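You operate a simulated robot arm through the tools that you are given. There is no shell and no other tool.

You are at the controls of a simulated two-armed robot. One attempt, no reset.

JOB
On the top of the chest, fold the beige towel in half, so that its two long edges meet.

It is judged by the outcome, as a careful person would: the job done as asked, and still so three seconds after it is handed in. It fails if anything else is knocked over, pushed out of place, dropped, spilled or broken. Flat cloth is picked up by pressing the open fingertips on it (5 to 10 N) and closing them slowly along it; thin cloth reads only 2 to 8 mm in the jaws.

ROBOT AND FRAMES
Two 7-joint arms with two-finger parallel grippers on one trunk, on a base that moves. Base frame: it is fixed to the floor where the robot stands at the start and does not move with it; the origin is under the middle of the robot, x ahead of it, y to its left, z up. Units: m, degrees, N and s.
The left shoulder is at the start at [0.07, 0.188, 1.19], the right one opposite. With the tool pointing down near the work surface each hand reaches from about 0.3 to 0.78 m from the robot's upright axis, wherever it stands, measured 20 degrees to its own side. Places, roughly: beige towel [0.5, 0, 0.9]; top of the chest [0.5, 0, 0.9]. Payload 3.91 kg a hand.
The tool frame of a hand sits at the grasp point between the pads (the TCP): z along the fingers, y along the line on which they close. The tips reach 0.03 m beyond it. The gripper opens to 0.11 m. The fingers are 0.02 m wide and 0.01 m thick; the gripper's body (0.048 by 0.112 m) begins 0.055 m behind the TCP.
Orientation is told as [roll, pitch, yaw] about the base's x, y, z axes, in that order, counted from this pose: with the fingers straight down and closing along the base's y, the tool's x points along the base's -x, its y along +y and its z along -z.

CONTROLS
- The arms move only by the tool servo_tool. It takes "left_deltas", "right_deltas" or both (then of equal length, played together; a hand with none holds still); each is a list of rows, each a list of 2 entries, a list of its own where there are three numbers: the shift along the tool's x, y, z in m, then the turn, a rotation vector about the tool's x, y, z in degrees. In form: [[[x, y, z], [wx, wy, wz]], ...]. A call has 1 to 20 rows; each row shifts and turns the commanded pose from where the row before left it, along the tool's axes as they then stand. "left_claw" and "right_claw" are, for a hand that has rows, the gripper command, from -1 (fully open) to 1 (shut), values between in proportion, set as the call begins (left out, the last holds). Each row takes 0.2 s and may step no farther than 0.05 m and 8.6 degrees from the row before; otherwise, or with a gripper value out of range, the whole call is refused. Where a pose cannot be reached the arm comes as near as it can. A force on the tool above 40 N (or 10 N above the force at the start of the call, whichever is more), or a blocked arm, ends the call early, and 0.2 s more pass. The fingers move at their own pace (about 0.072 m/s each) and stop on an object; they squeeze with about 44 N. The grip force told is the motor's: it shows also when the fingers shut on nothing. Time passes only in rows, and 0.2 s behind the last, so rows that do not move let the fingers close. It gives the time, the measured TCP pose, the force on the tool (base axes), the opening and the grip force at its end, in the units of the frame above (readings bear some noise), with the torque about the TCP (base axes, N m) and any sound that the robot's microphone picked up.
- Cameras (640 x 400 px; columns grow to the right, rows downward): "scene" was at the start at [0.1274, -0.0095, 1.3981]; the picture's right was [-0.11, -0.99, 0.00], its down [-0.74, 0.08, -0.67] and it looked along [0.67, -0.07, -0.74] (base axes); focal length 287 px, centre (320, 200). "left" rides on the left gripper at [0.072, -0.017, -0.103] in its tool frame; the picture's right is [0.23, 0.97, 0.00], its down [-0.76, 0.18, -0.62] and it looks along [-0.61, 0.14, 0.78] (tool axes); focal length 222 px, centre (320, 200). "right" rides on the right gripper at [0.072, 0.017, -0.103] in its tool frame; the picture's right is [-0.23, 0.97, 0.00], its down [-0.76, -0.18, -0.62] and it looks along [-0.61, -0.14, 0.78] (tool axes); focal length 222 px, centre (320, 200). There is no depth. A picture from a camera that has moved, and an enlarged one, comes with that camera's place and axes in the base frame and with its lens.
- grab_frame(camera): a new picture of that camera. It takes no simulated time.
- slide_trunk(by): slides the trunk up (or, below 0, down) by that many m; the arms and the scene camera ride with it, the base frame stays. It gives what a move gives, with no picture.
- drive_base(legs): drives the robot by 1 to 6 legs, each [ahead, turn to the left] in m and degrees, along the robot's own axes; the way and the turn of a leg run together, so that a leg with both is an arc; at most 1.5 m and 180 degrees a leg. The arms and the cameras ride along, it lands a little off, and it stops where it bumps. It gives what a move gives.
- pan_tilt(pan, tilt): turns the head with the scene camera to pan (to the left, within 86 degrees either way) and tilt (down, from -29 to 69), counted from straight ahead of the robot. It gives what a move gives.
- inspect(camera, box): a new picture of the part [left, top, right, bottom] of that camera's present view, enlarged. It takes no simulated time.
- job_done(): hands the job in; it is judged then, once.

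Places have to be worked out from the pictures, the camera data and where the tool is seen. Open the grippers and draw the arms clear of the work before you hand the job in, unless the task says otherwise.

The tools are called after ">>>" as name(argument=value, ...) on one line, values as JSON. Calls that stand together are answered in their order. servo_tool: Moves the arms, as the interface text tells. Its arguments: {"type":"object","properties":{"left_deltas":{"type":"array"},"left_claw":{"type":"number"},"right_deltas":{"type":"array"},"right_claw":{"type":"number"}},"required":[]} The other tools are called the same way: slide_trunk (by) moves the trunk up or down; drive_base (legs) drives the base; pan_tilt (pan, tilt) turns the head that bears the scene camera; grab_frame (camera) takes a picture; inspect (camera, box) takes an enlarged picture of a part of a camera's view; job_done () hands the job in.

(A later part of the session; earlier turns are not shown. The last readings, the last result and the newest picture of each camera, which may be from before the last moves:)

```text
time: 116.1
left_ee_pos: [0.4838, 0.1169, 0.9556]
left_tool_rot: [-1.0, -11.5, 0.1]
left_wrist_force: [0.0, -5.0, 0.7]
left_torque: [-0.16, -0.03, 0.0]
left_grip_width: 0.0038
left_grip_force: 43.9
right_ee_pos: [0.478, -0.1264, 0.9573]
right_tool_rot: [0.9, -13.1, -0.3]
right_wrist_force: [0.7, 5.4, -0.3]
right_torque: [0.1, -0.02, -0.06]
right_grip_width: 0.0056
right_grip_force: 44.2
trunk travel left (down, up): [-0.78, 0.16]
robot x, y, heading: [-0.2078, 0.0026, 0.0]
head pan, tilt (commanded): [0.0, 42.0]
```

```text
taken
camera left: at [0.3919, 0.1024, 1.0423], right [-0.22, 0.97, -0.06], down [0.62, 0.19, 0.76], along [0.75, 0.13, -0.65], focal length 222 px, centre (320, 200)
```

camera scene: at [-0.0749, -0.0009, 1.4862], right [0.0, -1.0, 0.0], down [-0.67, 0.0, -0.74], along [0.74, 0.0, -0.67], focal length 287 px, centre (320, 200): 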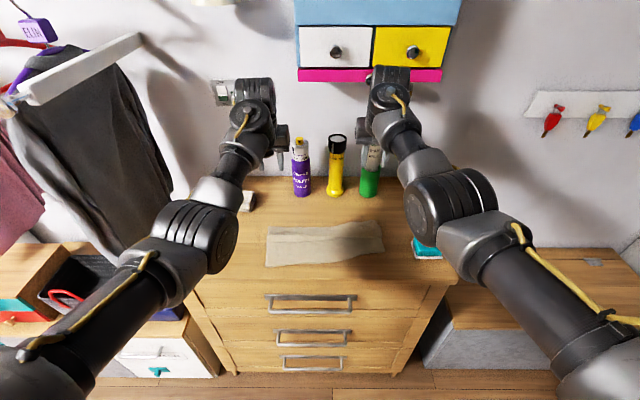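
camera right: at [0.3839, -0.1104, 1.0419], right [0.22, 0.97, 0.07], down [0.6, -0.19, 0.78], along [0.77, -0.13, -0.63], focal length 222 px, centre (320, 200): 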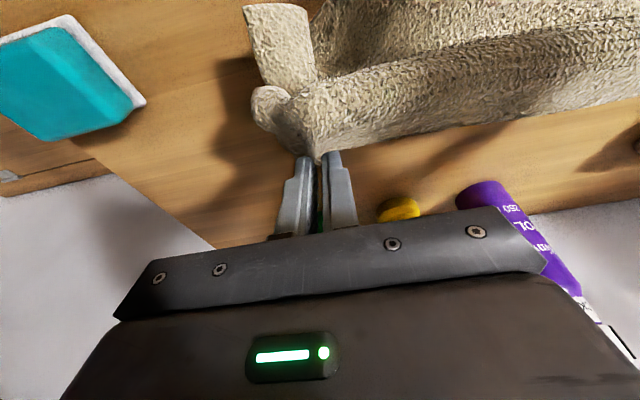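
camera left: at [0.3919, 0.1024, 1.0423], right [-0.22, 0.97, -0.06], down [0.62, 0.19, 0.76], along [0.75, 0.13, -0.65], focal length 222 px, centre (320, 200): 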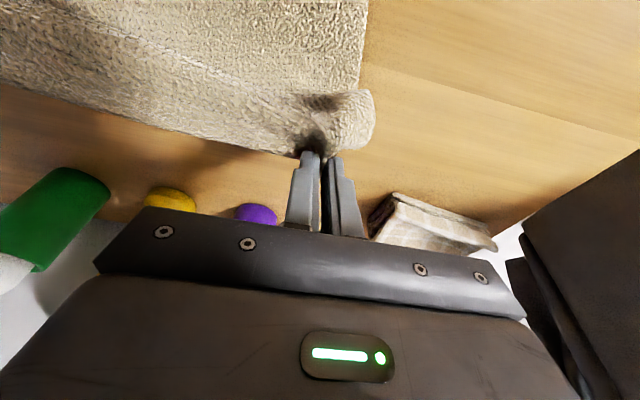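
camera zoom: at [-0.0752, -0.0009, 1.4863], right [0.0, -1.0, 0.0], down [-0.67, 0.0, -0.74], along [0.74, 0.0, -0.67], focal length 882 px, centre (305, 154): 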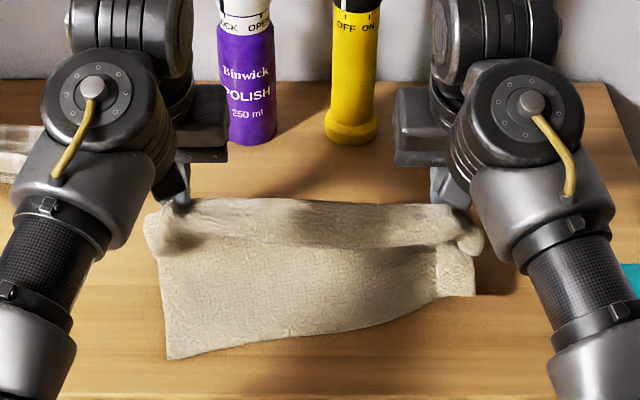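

The top layer lifts on both sides; the right bottom layer has a small buckle. I'll carry the edge up and away to open the Z and see whether everything straightens.

>>> servo_tool(left_deltas=[[[-0.0137, 0, -0.005], [0, 0, 0]], [[-0.0137, 0, -0.005], [0, 0, 0]], [[-0.0137, 0, -0.005], [0, 0, 0]], [[-0.0137, 0, -0.005], [0, 0, 0]], [[0, 0, 0], [0, 0, 0]]], right_deltas=[[[-0.0139, 0, -0.0045], [0, 0, 0]], [[-0.0139, 0, -0.0045], [0, 0, 0]], [[-0.0139, 0, -0.0045], [0, 0, 0]], [[-0.0139, 0, -0.0045], [0, 0, 0]], [[0, 0, 0], [0, 0, 0]]])

>>> inspect(camera="scene", box=[245, 150, 405, 280])

>>> grab_frame(camera="right")

>>> grab_frame(camera="left")

```text
time: 117.3
left_ee_pos: [0.5341, 0.1176, 0.9874]
left_tool_rot: [-0.9, -11.5, 0.1]
left_wrist_force: [-1.2, -7.2, -0.4]
left_torque: [-0.27, 0.02, 0.0]
left_grip_width: 0.004
left_grip_force: 43.9
right_ee_pos: [0.527, -0.128, 0.9882]
right_tool_rot: [1.0, -13.1, -0.3]
right_wrist_force: [0.4, 7.2, -0.6]
right_torque: [0.18, -0.03, -0.1]
right_grip_width: 0.0058
right_grip_force: 44.2
trunk travel left (down, up): [-0.78, 0.16]
robot x, y, heading: [-0.2088, -0.001, 0.1]
head pan, tilt (commanded): [0.0, 42.0]
```

```text
3.08 times, centred on (325, 215) of scene
camera zoom: at [-0.0756, -0.0009, 1.4863], right [0.0, -1.0, 0.0], down [-0.67, 0.0, -0.74], along [0.74, 0.0, -0.67], focal length 882 px, centre (305, 154)
```

zoom: 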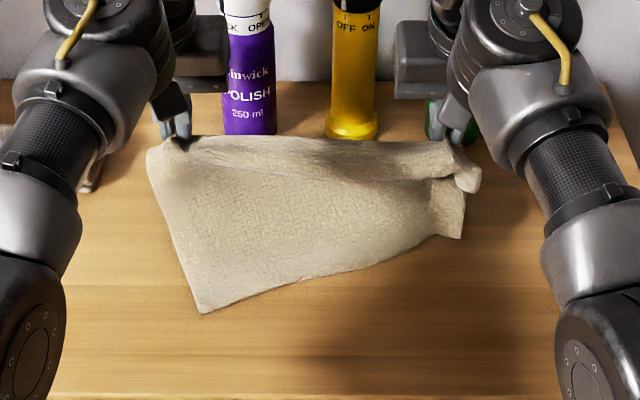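

```text
taken
camera right: at [0.4326, -0.112, 1.072], right [0.22, 0.97, 0.07], down [0.6, -0.19, 0.78], along [0.77, -0.13, -0.63], focal length 222 px, centre (320, 200)
```

right: 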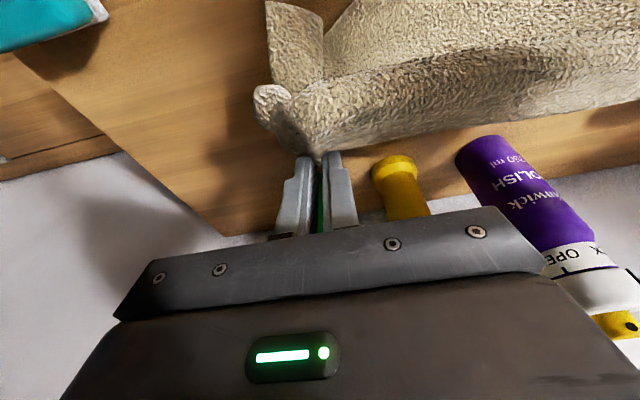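

```text
taken
camera left: at [0.442, 0.1033, 1.0745], right [-0.22, 0.97, -0.06], down [0.62, 0.19, 0.76], along [0.75, 0.13, -0.65], focal length 222 px, centre (320, 200)
```

left: 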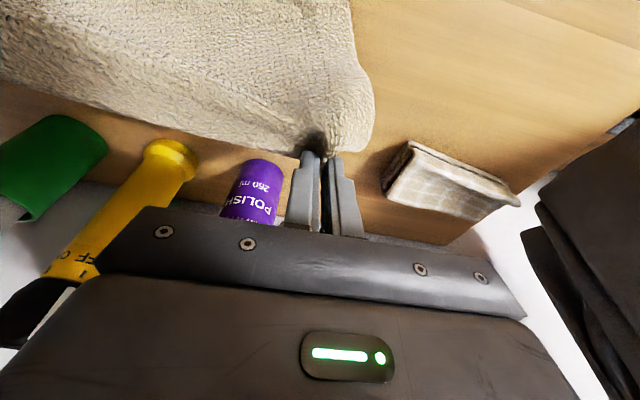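

The right jaws clearly caught the lower fold too. I'll lay the edge down on the wood in front of the bottles, release, and then flatten the towel by pulling its near edge toward me.

>>> servo_tool(left_deltas=[[[0.0006, 0, 0.0206], [0, 0, 0]], [[0.0006, 0, 0.0206], [0, 0, 0]], [[0.0006, 0, 0.0206], [0, 0, 0]], [[0.0006, 0, 0.0206], [0, 0, 0]], [[0, 0, 0], [0, 0, 0]]], right_deltas=[[[0, 0, 0.0208], [0, 0, 0]], [[0, 0, 0.0208], [0, 0, 0]], [[0, 0, 0.0208], [0, 0, 0]], [[0, 0, 0.0208], [0, 0, 0]], [[0, 0, 0], [0, 0, 0]]])

>>> servo_tool(left_deltas=[[[0, 0, 0], [0, 0, 0]], [[0, 0, 0], [0, 0, 0]], [[-0.006, 0, -0.029], [0, 0, 0]], [[-0.006, 0, -0.029], [0, 0, 0]], [[0, 0, 0], [0, 0, 0]]], right_deltas=[[[0, 0, 0], [0, 0, 0]], [[0, 0, 0], [0, 0, 0]], [[-0.006, 0, -0.029], [0, 0, 0]], [[-0.006, 0, -0.029], [0, 0, 0]], [[0, 0, 0], [0, 0, 0]]], left_claw=0.4, right_claw=0.4)

>>> inspect(camera="scene", box=[245, 150, 405, 280])

```text
time: 118.5
left_ee_pos: [0.5475, 0.116, 0.9053]
left_tool_rot: [-1.0, -11.6, 0.1]
left_wrist_force: [0.0, -3.8, 0.9]
left_torque: [-0.14, 0.03, 0.0]
left_grip_width: 0.004
left_grip_force: 43.7
right_ee_pos: [0.5473, -0.1266, 0.9059]
right_tool_rot: [0.9, -13.2, -0.2]
right_wrist_force: [1.4, 4.3, 0.4]
right_torque: [0.1, -0.01, -0.08]
right_grip_width: 0.0057
right_grip_force: 44.3
trunk travel left (down, up): [-0.78, 0.16]
robot x, y, heading: [-0.2104, 0.001, 0.2]
head pan, tilt (commanded): [0.0, 42.0]
```

```text
time: 119.7
left_ee_pos: [0.5507, 0.1176, 0.9645]
left_tool_rot: [-1.0, -11.5, 0.0]
left_wrist_force: [-0.8, 0.1, -1.2]
left_torque: [0.02, 0.0, -0.03]
left_grip_width: 0.0328
left_grip_force: 0.1
right_ee_pos: [0.5453, -0.1272, 0.9676]
right_tool_rot: [0.9, -13.1, -0.2]
right_wrist_force: [0.4, -0.6, -0.8]
right_torque: [0.0, -0.01, 0.05]
right_grip_width: 0.0328
right_grip_force: 0.1
trunk travel left (down, up): [-0.78, 0.16]
robot x, y, heading: [-0.2037, 0.0022, 0.0]
head pan, tilt (commanded): [0.0, 42.0]
```

```text
3.08 times, centred on (325, 215) of scene
camera zoom: at [-0.0744, -0.0009, 1.4862], right [0.0, -1.0, 0.0], down [-0.67, 0.0, -0.74], along [0.74, 0.0, -0.67], focal length 882 px, centre (305, 154)
```

zoom: 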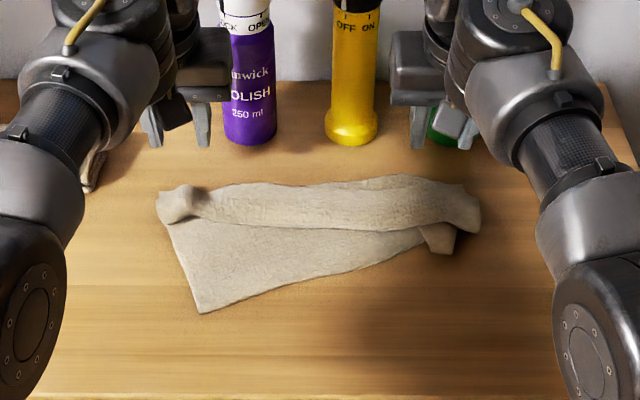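

The towel is now loosely rolled along the far side, with its near-left corner free at about (0.411, 0.092). I'll draw the hands back for a clear view and better angles.

>>> servo_tool(left_deltas=[[[0.0316, 0.005, -0.0077], [0, 0, 0]], [[0.0316, 0.005, -0.0077], [0, 0, 0]], [[0.0316, 0.005, -0.0077], [0, 0, 0]], [[0.0316, 0.005, -0.0077], [0, 0, 0]], [[0, 0, 0], [0, 0, 0]]], right_deltas=[[[0.0227, -0.0075, -0.0129], [0, 0, 0]], [[0.0227, -0.0075, -0.0129], [0, 0, 0]], [[0.0227, -0.0075, -0.0129], [0, 0, 0]], [[0.0227, -0.0075, -0.0129], [0, 0, 0]], [[0, 0, 0], [0, 0, 0]]])

>>> inspect(camera="scene", box=[245, 150, 405, 280])

>>> grab_frame(camera="left")

>>> grab_frame(camera="right")

```text
time: 120.5
left_ee_pos: [0.4652, 0.1305, 0.9692]
left_tool_rot: [-1.0, -12.3, 0.3]
left_wrist_force: [5.3, -15.6, -10.3]
left_torque: [1.59, -0.53, 1.65]
left_grip_width: 0.0328
left_grip_force: 0.1
right_ee_pos: [0.4811, -0.1456, 0.9877]
right_tool_rot: [1.2, -14.3, -0.4]
right_wrist_force: [13.6, 13.7, -18.7]
right_torque: [-1.55, -0.78, -1.67]
right_grip_width: 0.0331
right_grip_force: 0.0
trunk travel left (down, up): [-0.78, 0.16]
robot x, y, heading: [-0.2064, -0.0006, -0.2]
head pan, tilt (commanded): [0.0, 42.0]
stopped in row 3 (right hand): the force on the tool passed its limit at 119 N (the readings are from after the stop); the commanded pose is now the measured one
```

```text
3.08 times, centred on (325, 215) of scene
camera zoom: at [-0.0764, -0.0009, 1.4865], right [0.0, -1.0, 0.0], down [-0.67, 0.0, -0.74], along [0.74, 0.0, -0.67], focal length 882 px, centre (305, 154)
```

zoom: 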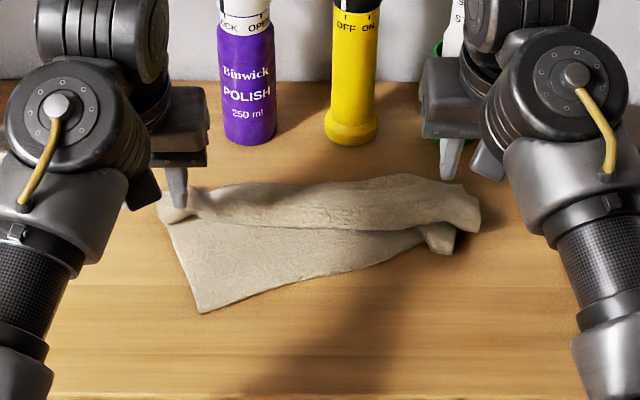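

```text
taken
camera left: at [0.3711, 0.1164, 1.0547], right [-0.22, 0.97, -0.07], down [0.61, 0.19, 0.77], along [0.76, 0.13, -0.64], focal length 222 px, centre (320, 200)
```

left: 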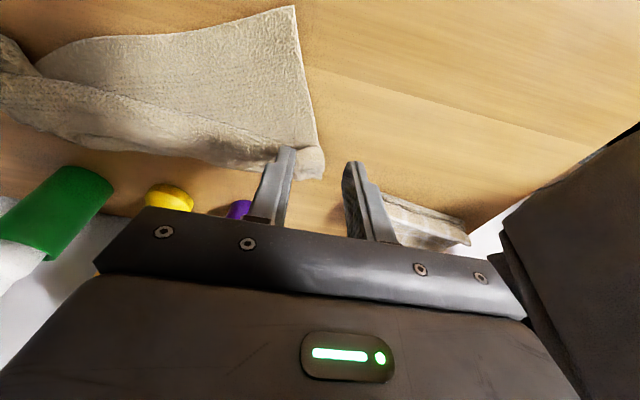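

```text
taken
camera right: at [0.3846, -0.1301, 1.0694], right [0.22, 0.97, 0.07], down [0.59, -0.19, 0.79], along [0.78, -0.13, -0.61], focal length 222 px, centre (320, 200)
```

right: 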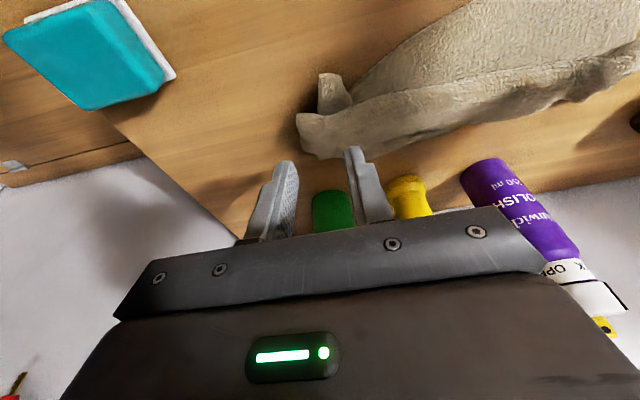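

Both forearms are again pressing on the wrist cameras because they come in nearly horizontal. Raising the trunk makes them slope downward and opens that angle, so I'll raise it 14 cm and then lower the hands.

>>> slide_trunk(by=0.14)

>>> servo_tool(left_deltas=[[[0, 0, 0.02], [0, 0, 0]]], right_deltas=[[[0, 0, 0.02], [0, 0, 0]]])

>>> grab_frame(camera="scene")

```text
time: 121.2
left_ee_pos: [0.4645, 0.1312, 1.0071]
left_tool_rot: [-1.0, -12.5, 0.4]
left_wrist_force: [5.2, -6.1, -8.0]
left_torque: [0.66, -0.29, 0.75]
left_grip_width: 0.033
left_grip_force: 0.0
right_ee_pos: [0.4809, -0.1477, 1.0265]
right_tool_rot: [1.1, -14.3, -0.4]
right_wrist_force: [10.2, 8.3, -13.9]
right_torque: [-0.9, -0.59, -0.93]
right_grip_width: 0.033
right_grip_force: 0.1
trunk travel left (down, up): [-0.818, 0.122]
robot x, y, heading: [-0.2058, -0.0018, -0.1]
head pan, tilt (commanded): [0.0, 42.0]
stopped: the force on the tool passed its limit at 41 N (the readings are from after the stop); the commanded pose is now the measured one
```

```text
time: 121.6
left_ee_pos: [0.4697, 0.1308, 0.9874]
left_tool_rot: [-1.1, -12.4, 0.3]
left_wrist_force: [0.3, -0.1, -0.5]
left_torque: [0.02, -0.02, 0.01]
left_grip_width: 0.0329
left_grip_force: 0.0
right_ee_pos: [0.4879, -0.1461, 1.0073]
right_tool_rot: [1.1, -14.0, -0.4]
right_wrist_force: [-0.4, -0.2, 0.1]
right_torque: [-0.05, 0.0, 0.0]
right_grip_width: 0.0331
right_grip_force: 0.1
trunk travel left (down, up): [-0.818, 0.122]
robot x, y, heading: [-0.21, 0.0013, -0.2]
head pan, tilt (commanded): [0.0, 42.0]
```

```text
taken
camera scene: at [-0.0746, -0.0009, 1.5247], right [0.0, -1.0, 0.0], down [-0.67, 0.0, -0.74], along [0.74, 0.0, -0.67], focal length 287 px, centre (320, 200)
```

scene: 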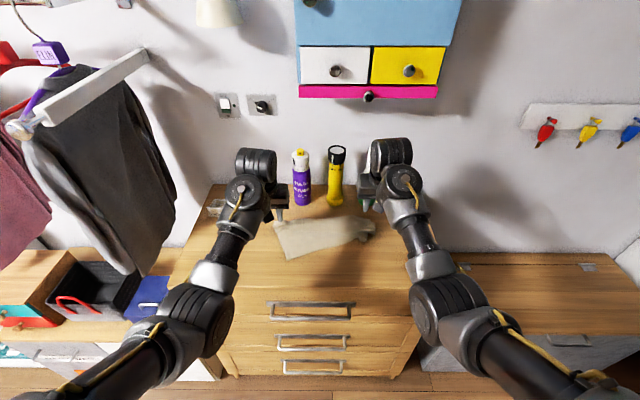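

The contact is released. I'll raise the trunk another 10 cm and lower the hands back by the same amount.

>>> slide_trunk(by=0.1)

>>> servo_tool(left_deltas=[[[0.005, 0, 0.025], [0, 0, 0]], [[0.005, 0, 0.025], [0, 0, 0]], [[0.005, 0, 0.025], [0, 0, 0]], [[0.005, 0, 0.025], [0, 0, 0]], [[0, 0, 0], [0, 0, 0]]], right_deltas=[[[0.006, 0, 0.025], [0, 0, 0]], [[0.006, 0, 0.025], [0, 0, 0]], [[0.006, 0, 0.025], [0, 0, 0]], [[0.006, 0, 0.025], [0, 0, 0]], [[0, 0, 0], [0, 0, 0]]])

>>> grab_frame(camera="scene")

```text
time: 122.9
left_ee_pos: [0.4701, 0.1301, 1.0867]
left_tool_rot: [-1.1, -12.3, 0.3]
left_wrist_force: [-0.7, 0.5, -0.2]
left_torque: [0.03, -0.04, 0.05]
left_grip_width: 0.0332
left_grip_force: 0.0
right_ee_pos: [0.4873, -0.1468, 1.1057]
right_tool_rot: [1.1, -14.1, -0.3]
right_wrist_force: [-0.8, -0.8, -0.2]
right_torque: [-0.01, -0.02, 0.01]
right_grip_width: 0.0329
right_grip_force: 0.1
trunk travel left (down, up): [-0.918, 0.022]
robot x, y, heading: [-0.2075, 0.0018, 0.2]
head pan, tilt (commanded): [0.0, 42.0]
```

```text
time: 124.1
left_ee_pos: [0.4724, 0.1285, 0.9848]
left_tool_rot: [-1.1, -12.4, 0.2]
left_wrist_force: [-0.4, -0.1, -0.3]
left_torque: [0.03, 0.0, 0.03]
left_grip_width: 0.0329
left_grip_force: 0.1
right_ee_pos: [0.4892, -0.1444, 1.0036]
right_tool_rot: [1.1, -14.1, -0.3]
right_wrist_force: [0.2, -0.5, 0.5]
right_torque: [0.01, 0.03, 0.02]
right_grip_width: 0.033
right_grip_force: 0.0
trunk travel left (down, up): [-0.918, 0.022]
robot x, y, heading: [-0.2082, 0.0007, -0.2]
head pan, tilt (commanded): [0.0, 42.0]
```

```text
taken
camera scene: at [-0.0754, -0.0009, 1.6248], right [0.0, -1.0, 0.0], down [-0.67, 0.0, -0.74], along [0.74, 0.0, -0.67], focal length 287 px, centre (320, 200)
```

scene: 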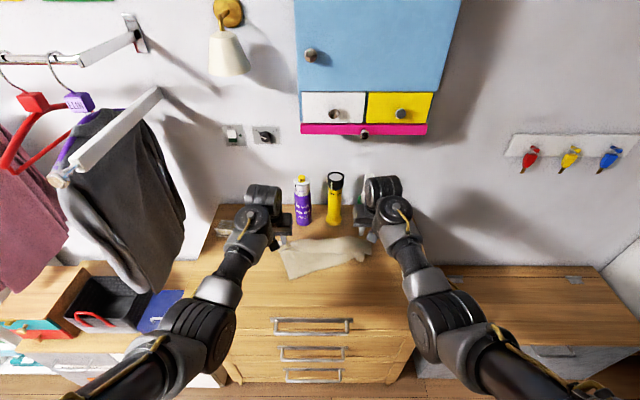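

The forearms now slope down nicely. I'll tilt the head down and draw the hands aside for a clear look at the towel.

>>> servo_tool(left_deltas=[[[0.02, 0.025, -0.01], [0, 0, 0]], [[0.02, 0.025, -0.01], [0, 0, 0]], [[0, 0, 0], [0, 0, 0]]], right_deltas=[[[0.02, -0.025, 0], [0, 0, 0]], [[0.02, -0.025, 0], [0, 0, 0]], [[0, 0, 0], [0, 0, 0]]])

>>> pan_tilt(pan=0, tilt=54)

>>> grab_frame(camera="scene")

>>> inspect(camera="scene", box=[240, 120, 400, 220])

```text
time: 124.9
left_ee_pos: [0.4287, 0.1781, 0.9947]
left_tool_rot: [-1.1, -12.3, 0.3]
left_wrist_force: [-0.3, 0.1, -0.1]
left_torque: [0.0, -0.02, 0.01]
left_grip_width: 0.0331
left_grip_force: 0.1
right_ee_pos: [0.4515, -0.1942, 0.9932]
right_tool_rot: [0.9, -14.0, -0.3]
right_wrist_force: [-0.5, -1.3, -1.1]
right_torque: [-0.02, -0.01, -0.01]
right_grip_width: 0.0329
right_grip_force: 0.0
trunk travel left (down, up): [-0.918, 0.022]
robot x, y, heading: [-0.2051, 0.0019, 0.2]
head pan, tilt (commanded): [0.0, 42.0]
```

```text
time: 125.7
left_ee_pos: [0.4276, 0.1766, 0.9953]
left_tool_rot: [-1.1, -12.3, 0.3]
left_wrist_force: [0.0, -0.3, -0.3]
left_torque: [0.04, -0.01, 0.01]
left_grip_width: 0.0329
left_grip_force: 0.0
right_ee_pos: [0.4496, -0.1948, 0.9916]
right_tool_rot: [1.1, -14.1, -0.3]
right_wrist_force: [-0.7, 0.1, -0.3]
right_torque: [-0.02, -0.02, 0.0]
right_grip_width: 0.0329
right_grip_force: 0.1
trunk travel left (down, up): [-0.918, 0.022]
robot x, y, heading: [-0.2094, 0.0008, -0.0]
head pan, tilt (commanded): [0.0, 54.0]
```

```text
taken
camera scene: at [-0.0855, -0.0008, 1.6083], right [0.0, -1.0, 0.0], down [-0.81, 0.0, -0.59], along [0.59, 0.0, -0.81], focal length 287 px, centre (320, 200)
```

scene: 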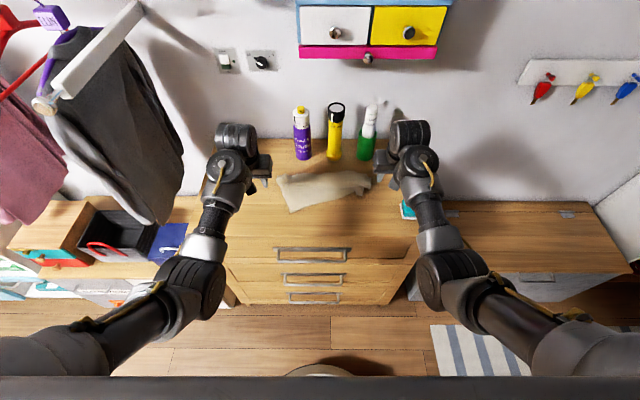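

```text
4.00 times, centred on (320, 170) of scene
camera zoom: at [-0.0855, -0.0008, 1.6083], right [0.0, -1.0, 0.0], down [-0.81, 0.0, -0.59], along [0.59, 0.0, -0.81], focal length 1147 px, centre (320, 320)
```

zoom: 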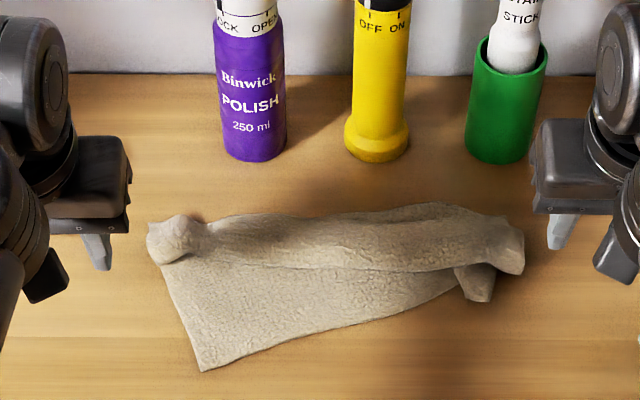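

Now I can see it well. The near-left corner is free at (0.409, 0.090), and the near edge runs back to about (0.486, -0.111), with the right near corner tucked under the roll. I'll take the near-left corner with the left hand first.

>>> servo_tool(left_deltas=[[[0.0043, -0.0367, 0.018], [0, 0, 0]], [[0.0043, -0.0367, 0.018], [0, 0, 0]], [[0.0043, -0.0367, 0.018], [0, 0, 0]], [[0, 0, 0], [0, 0, -7]], [[0, 0, 0], [0, 0, -7]], [[0, 0, 0], [0, 0, -7]], [[0, 0, 0], [0, 0, 0]]], left_claw=0.27)

>>> inspect(camera="left", box=[160, 0, 480, 230])

>>> inspect(camera="scene", box=[240, 120, 400, 220])

```text
time: 127.3
left_ee_pos: [0.4285, 0.0674, 0.942]
left_tool_rot: [-5.4, -11.2, 21.8]
left_wrist_force: [-0.4, 0.0, -0.1]
left_torque: [-0.01, 0.0, -0.04]
left_grip_width: 0.0401
left_grip_force: 0.0
right_ee_pos: [0.451, -0.1938, 0.9931]
right_tool_rot: [1.0, -14.0, -0.3]
right_wrist_force: [-0.2, 0.0, -0.5]
right_torque: [-0.03, -0.01, -0.04]
right_grip_width: 0.033
right_grip_force: 0.0
trunk travel left (down, up): [-0.918, 0.022]
robot x, y, heading: [-0.2079, -0.0033, 0.2]
head pan, tilt (commanded): [0.0, 54.0]
```

```text
1.74 times, centred on (320, 115) of left
camera zoom: at [0.3447, 0.028, 1.0307], right [-0.55, 0.82, -0.14], down [0.5, 0.45, 0.74], along [0.67, 0.34, -0.66], focal length 386 px, centre (320, 348)
```

zoom: 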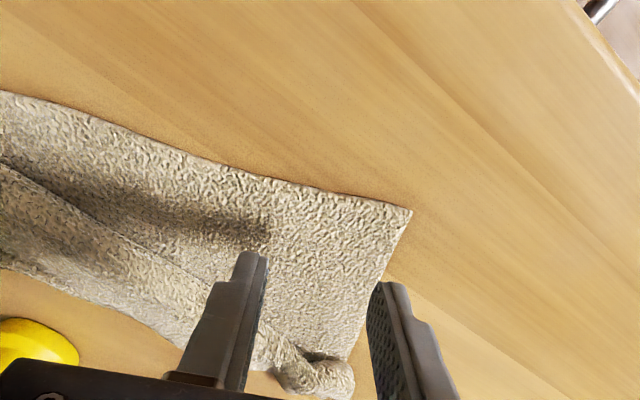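

```text
4.00 times, centred on (320, 170) of scene
camera zoom: at [-0.0857, -0.0006, 1.6083], right [0.0, -1.0, 0.0], down [-0.81, 0.0, -0.59], along [0.59, 0.0, -0.81], focal length 1147 px, centre (320, 320)
```

zoom: 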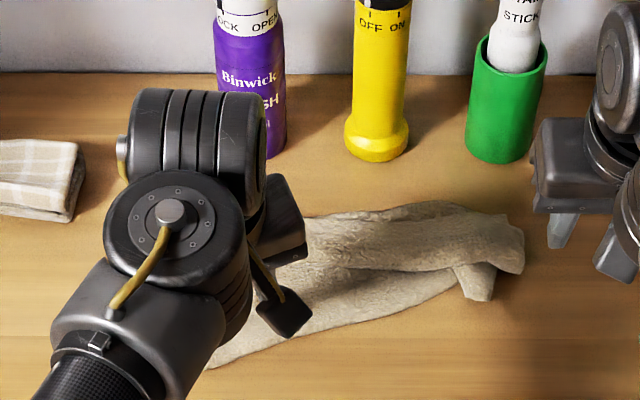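

The fingers need to land a bit further inside the corner. I'll shift about 1 cm inward while descending to near contact.

>>> servo_tool(left_deltas=[[[-0.0002, -0.0004, 0.0145], [0, 0, 0]], [[-0.0002, -0.0004, 0.0145], [0, 0, 0]], [[-0.0002, -0.0004, 0.0145], [0, 0, 0]], [[0, 0, 0], [0, 0, 0]]])

>>> inspect(camera="left", box=[160, 0, 480, 230])

```text
time: 128.3
left_ee_pos: [0.4371, 0.067, 0.8989]
left_tool_rot: [-5.5, -11.1, 21.7]
left_wrist_force: [-0.7, 0.4, 0.1]
left_torque: [-0.03, -0.02, -0.03]
left_grip_width: 0.0402
left_grip_force: 0.0
right_ee_pos: [0.4492, -0.1949, 0.9935]
right_tool_rot: [1.1, -14.1, -0.2]
right_wrist_force: [0.9, 0.0, -0.3]
right_torque: [-0.02, 0.02, -0.02]
right_grip_width: 0.033
right_grip_force: 0.0
trunk travel left (down, up): [-0.918, 0.022]
robot x, y, heading: [-0.2064, -0.0056, -0.2]
head pan, tilt (commanded): [0.0, 54.0]
```

```text
1.74 times, centred on (320, 115) of left
camera zoom: at [0.3548, 0.027, 0.9885], right [-0.55, 0.82, -0.14], down [0.5, 0.45, 0.74], along [0.67, 0.34, -0.66], focal length 386 px, centre (320, 348)
```

zoom: 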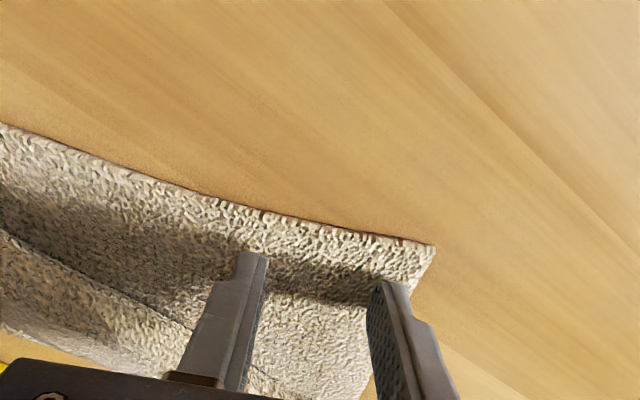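

Both left fingers are over the cloth near the corner. I'll lower to contact.

>>> servo_tool(left_deltas=[[[0.0006, 0, 0.0025], [0, 0, 0]], [[0.0006, 0, 0.0025], [0, 0, 0]], [[0, 0, 0], [0, 0, 0]]])

```text
time: 129.1
left_ee_pos: [0.4381, 0.0651, 0.8959]
left_tool_rot: [-5.7, -11.2, 21.8]
left_wrist_force: [1.2, 2.3, 9.5]
left_torque: [0.31, 0.09, -0.05]
left_grip_width: 0.0405
left_grip_force: 0.1
right_ee_pos: [0.4492, -0.194, 0.9938]
right_tool_rot: [1.0, -14.1, -0.3]
right_wrist_force: [0.5, -0.1, 0.0]
right_torque: [0.0, 0.03, 0.0]
right_grip_width: 0.0329
right_grip_force: 0.0
trunk travel left (down, up): [-0.918, 0.022]
robot x, y, heading: [-0.2099, 0.003, 0.1]
head pan, tilt (commanded): [0.0, 54.0]
```

The outer finger carries most of the load. I'll level the jaws by about 4° and press again.

>>> servo_tool(left_deltas=[[[0, 0, -0.001], [-4.4, 0, 0]], [[0.0003, 0, 0.0015], [0, 0, 0]], [[0, 0, 0], [0, 0, 0]]])

>>> servo_tool(left_deltas=[[[0.0003, 0, 0.0015], [0, 0, 0]], [[0, 0, 0], [0, 0, 0]]])

```text
time: 129.9
left_ee_pos: [0.437, 0.0653, 0.8944]
left_tool_rot: [-1.2, -11.1, 21.7]
left_wrist_force: [-1.9, -0.6, 7.0]
left_torque: [0.05, 0.15, 0.02]
left_grip_width: 0.0398
left_grip_force: 0.1
right_ee_pos: [0.449, -0.1941, 0.9936]
right_tool_rot: [1.1, -14.1, -0.4]
right_wrist_force: [0.1, -0.1, 0.0]
right_torque: [0.02, -0.02, -0.01]
right_grip_width: 0.033
right_grip_force: 0.0
trunk travel left (down, up): [-0.918, 0.022]
robot x, y, heading: [-0.2096, 0.0001, -0.1]
head pan, tilt (commanded): [0.0, 54.0]
```

```text
time: 130.5
left_ee_pos: [0.4365, 0.0647, 0.8958]
left_tool_rot: [-1.2, -11.2, 21.7]
left_wrist_force: [-1.8, -0.5, 11.7]
left_torque: [0.07, 0.13, 0.05]
left_grip_width: 0.0399
left_grip_force: 0.0
right_ee_pos: [0.4477, -0.1943, 0.994]
right_tool_rot: [1.1, -14.2, -0.4]
right_wrist_force: [-1.5, -0.4, 0.2]
right_torque: [-0.01, -0.01, -0.02]
right_grip_width: 0.0332
right_grip_force: 0.1
trunk travel left (down, up): [-0.918, 0.022]
robot x, y, heading: [-0.2102, 0.0049, -0.1]
head pan, tilt (commanded): [0.0, 54.0]
```

The load is balanced now at 11.7 N. Closing the left slowly.

>>> servo_tool(left_deltas=[[[0, 0, 0], [0, 0, 0]], [[0, 0, 0], [0, 0, 0]]], left_claw=0.4)

>>> servo_tool(left_deltas=[[[0, 0, 0], [0, 0, 0]], [[0, 0, 0], [0, 0, 0]]], left_claw=0.52)

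>>> servo_tool(left_deltas=[[[0, 0, 0], [0, 0, 0]], [[0, 0, 0], [0, 0, 0]]], left_claw=0.64)

>>> servo_tool(left_deltas=[[[0, 0, 0], [0, 0, 0]], [[0, 0, 0], [0, 0, 0]]], left_claw=0.76)

>>> servo_tool(left_deltas=[[[0, 0, 0], [0, 0, 0]], [[0, 0, 0], [0, 0, 0]]], left_claw=0.88)

>>> servo_tool(left_deltas=[[[0, 0, 0], [0, 0, 0]], [[0, 0, 0], [0, 0, 0]], [[0, 0, 0], [0, 0, 0]]], left_claw=1.0)

>>> inspect(camera="left", box=[160, 0, 480, 230])

```text
time: 131.1
left_ee_pos: [0.437, 0.0652, 0.8937]
left_tool_rot: [-1.2, -11.3, 21.6]
left_wrist_force: [1.2, -1.2, 14.3]
left_torque: [0.05, 0.03, 0.01]
left_grip_width: 0.0318
left_grip_force: 0.0
right_ee_pos: [0.4476, -0.1942, 0.9939]
right_tool_rot: [1.1, -14.2, -0.3]
right_wrist_force: [0.1, 0.4, 0.0]
right_torque: [0.0, 0.0, -0.01]
right_grip_width: 0.0329
right_grip_force: 0.0
trunk travel left (down, up): [-0.918, 0.022]
robot x, y, heading: [-0.2091, 0.0012, 0.1]
head pan, tilt (commanded): [0.0, 54.0]
```

```text
time: 131.7
left_ee_pos: [0.4376, 0.0657, 0.8942]
left_tool_rot: [-1.2, -11.3, 21.7]
left_wrist_force: [0.9, 0.3, 14.4]
left_torque: [0.07, 0.02, 0.0]
left_grip_width: 0.0252
left_grip_force: 0.1
right_ee_pos: [0.4488, -0.1949, 0.9933]
right_tool_rot: [1.0, -14.2, -0.4]
right_wrist_force: [-0.8, -0.8, 0.0]
right_torque: [-0.04, -0.03, 0.02]
right_grip_width: 0.0329
right_grip_force: 0.1
trunk travel left (down, up): [-0.918, 0.022]
robot x, y, heading: [-0.2077, -0.0049, -0.0]
head pan, tilt (commanded): [0.0, 54.0]
```

```text
time: 132.3
left_ee_pos: [0.4362, 0.0646, 0.895]
left_tool_rot: [-1.2, -11.2, 21.8]
left_wrist_force: [1.0, -0.6, 16.7]
left_torque: [0.03, 0.03, 0.01]
left_grip_width: 0.0182
left_grip_force: 0.1
right_ee_pos: [0.4487, -0.1943, 0.994]
right_tool_rot: [1.1, -14.2, -0.4]
right_wrist_force: [-0.5, 0.0, 0.5]
right_torque: [-0.03, 0.02, -0.01]
right_grip_width: 0.0328
right_grip_force: 0.1
trunk travel left (down, up): [-0.918, 0.022]
robot x, y, heading: [-0.2086, 0.0011, -0.3]
head pan, tilt (commanded): [0.0, 54.0]
```

```text
time: 132.9
left_ee_pos: [0.4364, 0.0656, 0.8937]
left_tool_rot: [-1.2, -11.1, 21.7]
left_wrist_force: [0.4, -0.4, 15.2]
left_torque: [0.02, 0.07, -0.01]
left_grip_width: 0.0117
left_grip_force: 0.0
right_ee_pos: [0.4484, -0.1942, 0.995]
right_tool_rot: [1.2, -14.3, -0.4]
right_wrist_force: [-0.3, 0.6, 0.3]
right_torque: [-0.01, -0.01, 0.02]
right_grip_width: 0.0329
right_grip_force: 0.1
trunk travel left (down, up): [-0.918, 0.022]
robot x, y, heading: [-0.2057, 0.0007, -0.2]
head pan, tilt (commanded): [0.0, 54.0]
```

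```text
time: 133.5
left_ee_pos: [0.4361, 0.066, 0.8942]
left_tool_rot: [-1.2, -11.3, 21.8]
left_wrist_force: [-0.3, 0.7, 16.9]
left_torque: [-0.04, 0.04, 0.07]
left_grip_width: 0.007
left_grip_force: 6.8
right_ee_pos: [0.4478, -0.1945, 0.9935]
right_tool_rot: [1.0, -14.2, -0.3]
right_wrist_force: [0.1, 0.1, 0.3]
right_torque: [-0.01, 0.04, -0.01]
right_grip_width: 0.0333
right_grip_force: 0.0
trunk travel left (down, up): [-0.918, 0.022]
robot x, y, heading: [-0.2046, -0.0019, -0.0]
head pan, tilt (commanded): [0.0, 54.0]
```

```text
time: 134.3
left_ee_pos: [0.4357, 0.0638, 0.894]
left_tool_rot: [-1.3, -11.1, 21.7]
left_wrist_force: [0.4, 0.3, 16.0]
left_torque: [-0.05, 0.03, 0.06]
left_grip_width: 0.0039
left_grip_force: 43.8
right_ee_pos: [0.4479, -0.1952, 0.9944]
right_tool_rot: [1.1, -14.1, -0.4]
right_wrist_force: [-0.7, -0.5, 0.5]
right_torque: [0.01, 0.0, -0.01]
right_grip_width: 0.0328
right_grip_force: 0.1
trunk travel left (down, up): [-0.918, 0.022]
robot x, y, heading: [-0.2083, 0.0, -0.1]
head pan, tilt (commanded): [0.0, 54.0]
```

```text
1.74 times, centred on (320, 115) of left
camera zoom: at [0.3565, 0.0192, 0.982], right [-0.56, 0.82, -0.06], down [0.51, 0.41, 0.76], along [0.65, 0.39, -0.65], focal length 386 px, centre (320, 348)
```

zoom: 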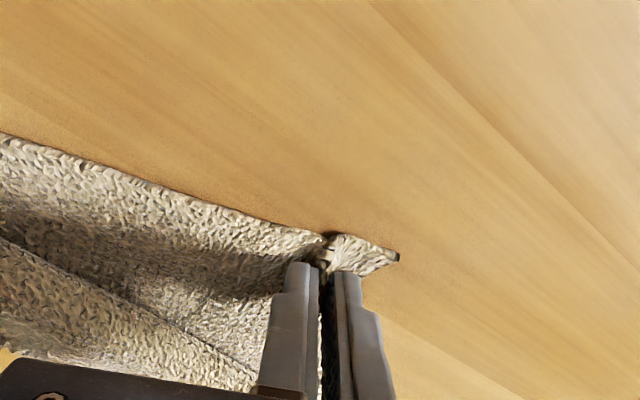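

The left holds the near-left corner (3.9 mm). I'll lift it slightly and pull toward me and to the left to unroll the towel.

>>> servo_tool(left_deltas=[[[-0.004, 0, -0.0196], [0, 0, 0]], [[0.0083, 0.0194, -0.003], [0, 0, 5]], [[0.0083, 0.0194, -0.003], [0, 0, 5]], [[0.0083, 0.0194, -0.003], [0, 0, 5]], [[0.0083, 0.0194, -0.003], [0, 0, 5]], [[0, 0, 0], [0, 0, 0]]])

>>> inspect(camera="scene", box=[240, 120, 400, 220])

>>> grab_frame(camera="right")

```text
time: 135.7
left_ee_pos: [0.384, 0.1311, 0.9171]
left_tool_rot: [2.9, -10.9, 1.1]
left_wrist_force: [0.1, 0.7, 0.0]
left_torque: [-0.01, 0.0, 0.12]
left_grip_width: 0.004
left_grip_force: 44.0
right_ee_pos: [0.4508, -0.1941, 0.9924]
right_tool_rot: [1.1, -14.1, -0.4]
right_wrist_force: [-0.6, -0.5, 0.6]
right_torque: [-0.01, 0.01, -0.04]
right_grip_width: 0.0329
right_grip_force: 0.1
trunk travel left (down, up): [-0.918, 0.022]
robot x, y, heading: [-0.2087, -0.0004, -0.1]
head pan, tilt (commanded): [0.0, 54.0]
```

```text
4.00 times, centred on (320, 170) of scene
camera zoom: at [-0.0852, -0.0015, 1.6082], right [0.0, -1.0, 0.0], down [-0.81, 0.0, -0.59], along [0.59, 0.0, -0.81], focal length 1147 px, centre (320, 320)
```

zoom: 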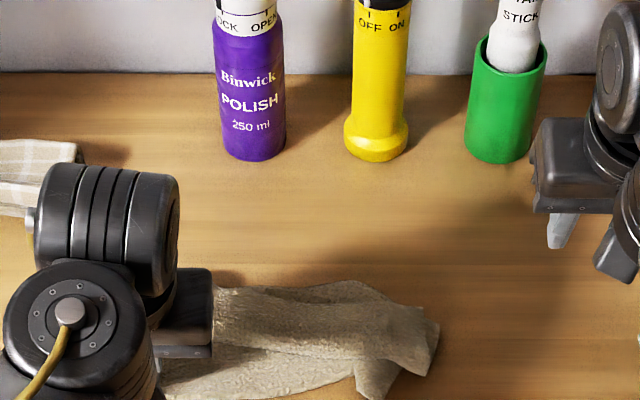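

```text
taken
camera right: at [0.3541, -0.1785, 1.0752], right [0.22, 0.97, 0.07], down [0.59, -0.19, 0.79], along [0.78, -0.13, -0.61], focal length 222 px, centre (320, 200)
```

right: 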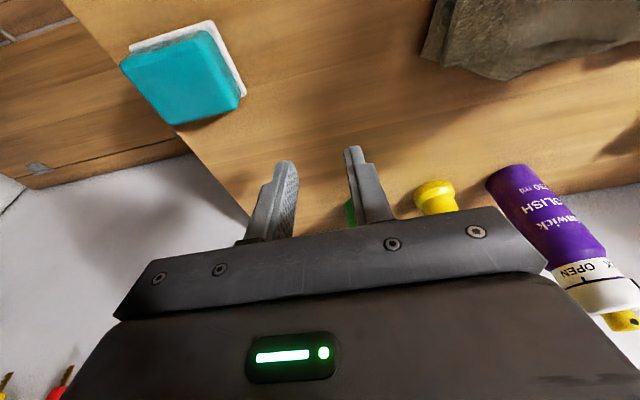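

The towel slid along with the left hand rather than unrolling. I'll look at the wider picture.

>>> inspect(camera="scene", box=[220, 130, 420, 270])

>>> grab_frame(camera="left")

```text
2.86 times, centred on (320, 200) of scene
camera zoom: at [-0.0852, -0.0015, 1.6082], right [0.0, -1.0, 0.0], down [-0.81, 0.0, -0.59], along [0.59, 0.0, -0.81], focal length 819 px, centre (320, 200)
```

zoom: 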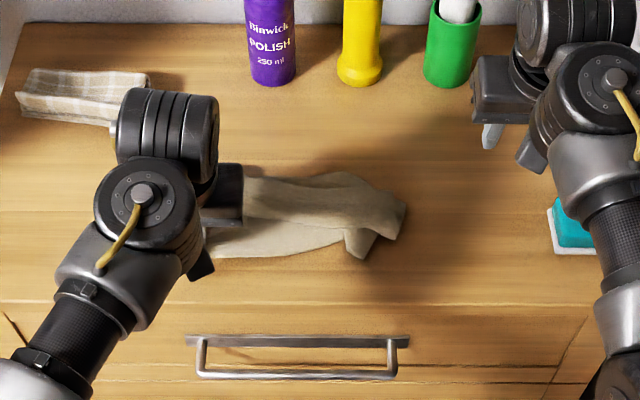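

```text
taken
camera left: at [0.2931, 0.1088, 1.0047], right [-0.25, 0.97, 0.01], down [0.63, 0.16, 0.76], along [0.74, 0.2, -0.65], focal length 222 px, centre (320, 200)
```

left: 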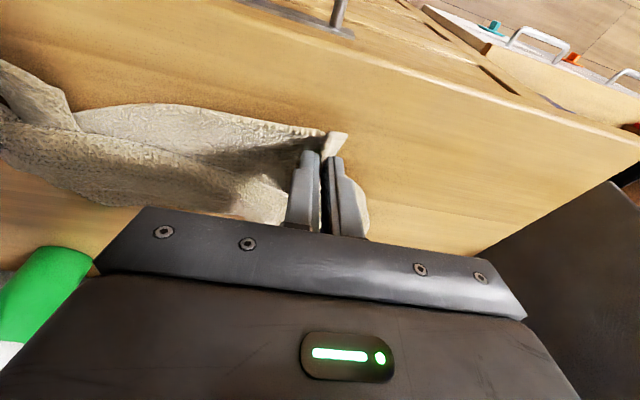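

An easier idea: if I hold both near corners and lift the whole towel, it will hang and unfold by gravity. Then I can lay its bottom half down and bring the held edge straight back over it, with no wrist flipping at all. The left holds one corner; I'll bring the right hand over the other near corner at about (0.38, -0.05).

>>> servo_tool(right_deltas=[[[0.0165, 0.034, 0.003], [0, 0, 0]], [[0.0165, 0.034, 0.003], [0, 0, 0]], [[0.0165, 0.034, 0.003], [0, 0, 0]], [[0.0165, 0.034, 0.003], [0, 0, 0]], [[0, 0, 0], [0, 0, 0]]], right_claw=0.27)

>>> inspect(camera="right", box=[160, 0, 480, 230])

>>> inspect(camera="scene", box=[220, 130, 420, 270])

```text
time: 136.9
left_ee_pos: [0.3833, 0.1314, 0.9168]
left_tool_rot: [2.8, -10.7, 1.2]
left_wrist_force: [-0.2, -0.6, -0.2]
left_torque: [-0.03, -0.03, 0.12]
left_grip_width: 0.0043
left_grip_force: 44.0
right_ee_pos: [0.3893, -0.0579, 0.9683]
right_tool_rot: [1.1, -14.0, -0.4]
right_wrist_force: [-0.4, -0.5, 0.2]
right_torque: [-0.02, 0.02, -0.01]
right_grip_width: 0.0399
right_grip_force: 0.0
trunk travel left (down, up): [-0.918, 0.022]
robot x, y, heading: [-0.2049, -0.001, 0.1]
head pan, tilt (commanded): [0.0, 54.0]
```

```text
1.74 times, centred on (320, 115) of right
camera zoom: at [0.2936, -0.042, 1.0501], right [0.22, 0.97, 0.07], down [0.59, -0.19, 0.79], along [0.78, -0.13, -0.61], focal length 386 px, centre (320, 348)
```

zoom: 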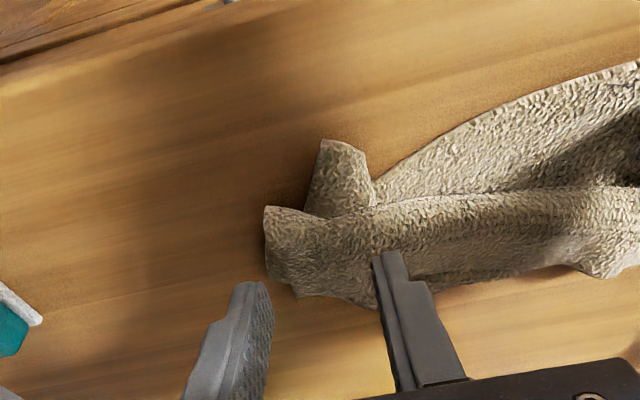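

```text
2.86 times, centred on (320, 200) of scene
camera zoom: at [-0.0854, -0.0017, 1.6082], right [0.0, -1.0, 0.0], down [-0.81, 0.0, -0.59], along [0.59, 0.0, -0.81], focal length 819 px, centre (320, 200)
```

zoom: 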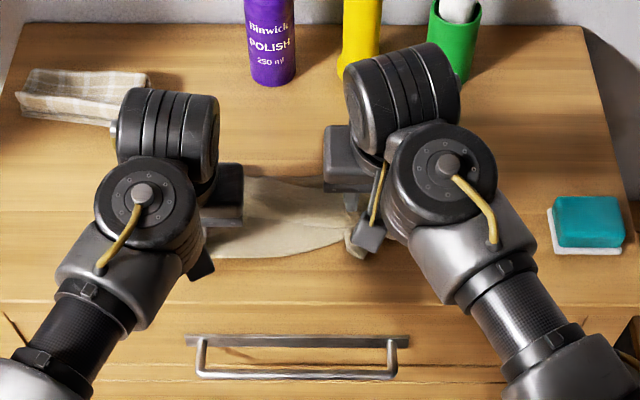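

The right camera shows the near-right corner flap clearly, at about x 0.376–0.40, y -0.06 to -0.025. I'll bring the right jaws down over it.

>>> servo_tool(right_deltas=[[[0.0071, 0.0057, 0.0216], [0, 0, 0]], [[0.0071, 0.0057, 0.0216], [0, 0, 0]], [[0.0071, 0.0057, 0.0216], [0, 0, 0]], [[0, 0, 0], [0, 0, 0]]])

>>> inspect(camera="right", box=[160, 0, 480, 230])

```text
time: 137.9
left_ee_pos: [0.3829, 0.1316, 0.9176]
left_tool_rot: [2.8, -10.8, 1.4]
left_wrist_force: [-0.1, 0.4, -0.3]
left_torque: [-0.02, -0.01, 0.11]
left_grip_width: 0.004
left_grip_force: 44.2
right_ee_pos: [0.3825, -0.0389, 0.8983]
right_tool_rot: [1.1, -14.2, -0.3]
right_wrist_force: [0.4, 0.0, -0.1]
right_torque: [-0.02, 0.03, 0.01]
right_grip_width: 0.0402
right_grip_force: 0.1
trunk travel left (down, up): [-0.918, 0.022]
robot x, y, heading: [-0.205, 0.0035, 0.0]
head pan, tilt (commanded): [0.0, 54.0]
```

```text
1.74 times, centred on (320, 115) of right
camera zoom: at [0.2869, -0.0225, 0.9815], right [0.22, 0.97, 0.07], down [0.59, -0.19, 0.79], along [0.78, -0.13, -0.61], focal length 386 px, centre (320, 348)
```

zoom: 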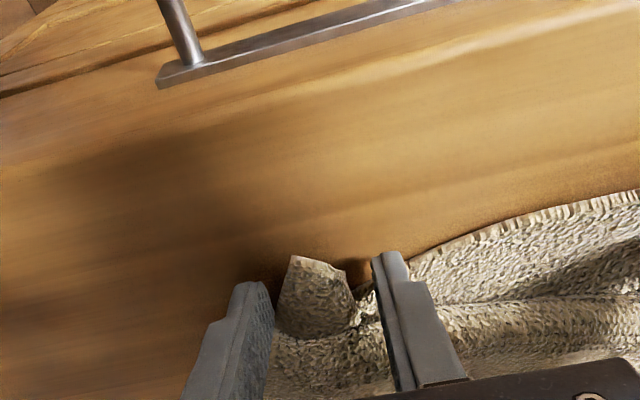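

The flap sits right between the open fingers. I'll lower the last few millimetres and close slowly.

>>> servo_tool(right_deltas=[[[0.001, 0, 0.004], [0, 0, 0]], [[0, 0, 0], [0, 0, 0]]])

>>> servo_tool(right_deltas=[[[0, 0, 0], [0, 0, 0]], [[0, 0, 0], [0, 0, 0]]], right_claw=0.45)

>>> servo_tool(right_deltas=[[[0, 0, 0], [0, 0, 0]], [[0, 0, 0], [0, 0, 0]]], right_claw=0.62)

>>> servo_tool(right_deltas=[[[0, 0, 0], [0, 0, 0]], [[0, 0, 0], [0, 0, 0]]], right_claw=0.78)

>>> inspect(camera="right", box=[160, 0, 480, 230])

```text
time: 138.5
left_ee_pos: [0.3835, 0.1308, 0.9171]
left_tool_rot: [2.8, -10.8, 1.3]
left_wrist_force: [0.0, 0.9, -0.8]
left_torque: [-0.03, -0.02, 0.14]
left_grip_width: 0.0039
left_grip_force: 44.2
right_ee_pos: [0.3828, -0.0398, 0.8951]
right_tool_rot: [1.1, -14.3, -0.4]
right_wrist_force: [1.2, -0.1, 0.4]
right_torque: [0.0, 0.01, -0.01]
right_grip_width: 0.0399
right_grip_force: 0.1
trunk travel left (down, up): [-0.918, 0.022]
robot x, y, heading: [-0.2088, 0.0, 0.1]
head pan, tilt (commanded): [0.0, 54.0]
```

```text
time: 139.1
left_ee_pos: [0.3835, 0.1324, 0.9179]
left_tool_rot: [2.8, -10.8, 1.2]
left_wrist_force: [-0.1, 0.1, 0.3]
left_torque: [-0.04, -0.01, 0.17]
left_grip_width: 0.0041
left_grip_force: 43.7
right_ee_pos: [0.3823, -0.0397, 0.8959]
right_tool_rot: [1.1, -14.1, -0.3]
right_wrist_force: [-0.1, -0.4, -0.2]
right_torque: [0.0, 0.0, 0.02]
right_grip_width: 0.0303
right_grip_force: 0.1
trunk travel left (down, up): [-0.918, 0.022]
robot x, y, heading: [-0.2073, -0.0016, -0.0]
head pan, tilt (commanded): [0.0, 54.0]
```

```text
time: 139.7
left_ee_pos: [0.3837, 0.1318, 0.9168]
left_tool_rot: [2.8, -10.8, 1.3]
left_wrist_force: [0.4, 0.5, -0.4]
left_torque: [-0.05, -0.03, 0.09]
left_grip_width: 0.004
left_grip_force: 43.6
right_ee_pos: [0.3824, -0.0395, 0.8962]
right_tool_rot: [1.1, -14.1, -0.3]
right_wrist_force: [-0.2, 1.0, 0.1]
right_torque: [0.02, -0.01, -0.02]
right_grip_width: 0.0207
right_grip_force: 0.0
trunk travel left (down, up): [-0.918, 0.022]
robot x, y, heading: [-0.204, 0.0025, 0.1]
head pan, tilt (commanded): [0.0, 54.0]
```

```text
time: 140.3
left_ee_pos: [0.3826, 0.1315, 0.9173]
left_tool_rot: [2.8, -10.9, 1.3]
left_wrist_force: [0.7, 0.0, -0.2]
left_torque: [-0.03, -0.02, 0.16]
left_grip_width: 0.0041
left_grip_force: 43.4
right_ee_pos: [0.3827, -0.0389, 0.8954]
right_tool_rot: [1.1, -14.1, -0.3]
right_wrist_force: [-0.1, -0.5, 0.3]
right_torque: [0.02, 0.0, -0.01]
right_grip_width: 0.0121
right_grip_force: 0.4
trunk travel left (down, up): [-0.918, 0.022]
robot x, y, heading: [-0.2042, 0.0005, -0.0]
head pan, tilt (commanded): [0.0, 54.0]
```

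```text
1.74 times, centred on (320, 115) of right
camera zoom: at [0.2867, -0.0229, 0.9781], right [0.22, 0.97, 0.07], down [0.59, -0.19, 0.79], along [0.78, -0.13, -0.61], focal length 386 px, centre (320, 348)
```

zoom: 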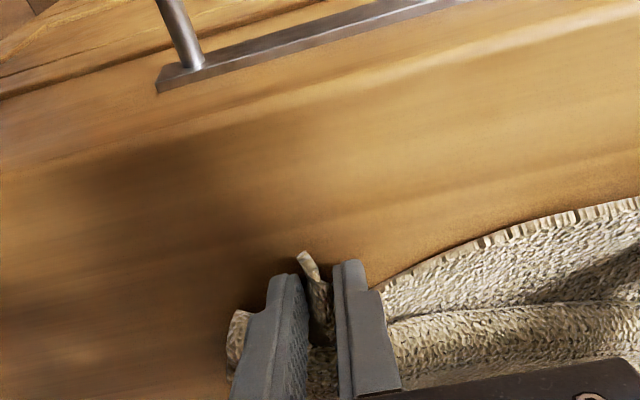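

The flap is bunched neatly between the fingers. Closing fully.

>>> servo_tool(right_deltas=[[[0, 0, 0], [0, 0, 0]], [[0, 0, 0], [0, 0, 0]]], right_claw=0.9)

>>> servo_tool(right_deltas=[[[0, 0, 0], [0, 0, 0]], [[0, 0, 0], [0, 0, 0]], [[0, 0, 0], [0, 0, 0]]], right_claw=1.0)

>>> inspect(camera="right", box=[160, 0, 480, 230])

```text
time: 140.9
left_ee_pos: [0.3835, 0.1319, 0.9174]
left_tool_rot: [2.7, -10.8, 1.3]
left_wrist_force: [-0.5, -0.4, 0.2]
left_torque: [-0.03, 0.01, 0.07]
left_grip_width: 0.0038
left_grip_force: 43.6
right_ee_pos: [0.3825, -0.0395, 0.8959]
right_tool_rot: [1.1, -14.1, -0.2]
right_wrist_force: [0.4, 0.4, 0.7]
right_torque: [0.0, -0.01, 0.0]
right_grip_width: 0.0057
right_grip_force: 5.4
trunk travel left (down, up): [-0.918, 0.022]
robot x, y, heading: [-0.2106, -0.0002, 0.0]
head pan, tilt (commanded): [0.0, 54.0]
```

```text
time: 141.7
left_ee_pos: [0.3833, 0.1314, 0.9172]
left_tool_rot: [2.8, -10.8, 1.3]
left_wrist_force: [0.1, -0.4, 0.5]
left_torque: [-0.02, -0.05, 0.11]
left_grip_width: 0.0039
left_grip_force: 43.7
right_ee_pos: [0.382, -0.0392, 0.8945]
right_tool_rot: [1.2, -14.0, -0.3]
right_wrist_force: [-0.1, -0.2, 0.2]
right_torque: [0.02, 0.01, 0.0]
right_grip_width: 0.0038
right_grip_force: 43.9
trunk travel left (down, up): [-0.918, 0.022]
robot x, y, heading: [-0.2087, 0.0026, 0.4]
head pan, tilt (commanded): [0.0, 54.0]
```

```text
1.74 times, centred on (320, 115) of right
camera zoom: at [0.2867, -0.023, 0.9781], right [0.22, 0.97, 0.07], down [0.59, -0.19, 0.79], along [0.78, -0.13, -0.61], focal length 386 px, centre (320, 348)
```

zoom: 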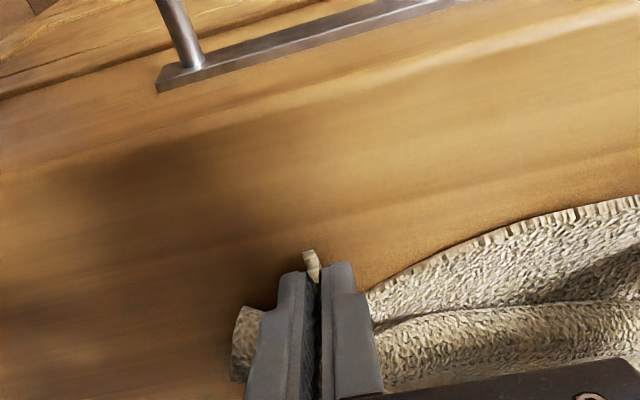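

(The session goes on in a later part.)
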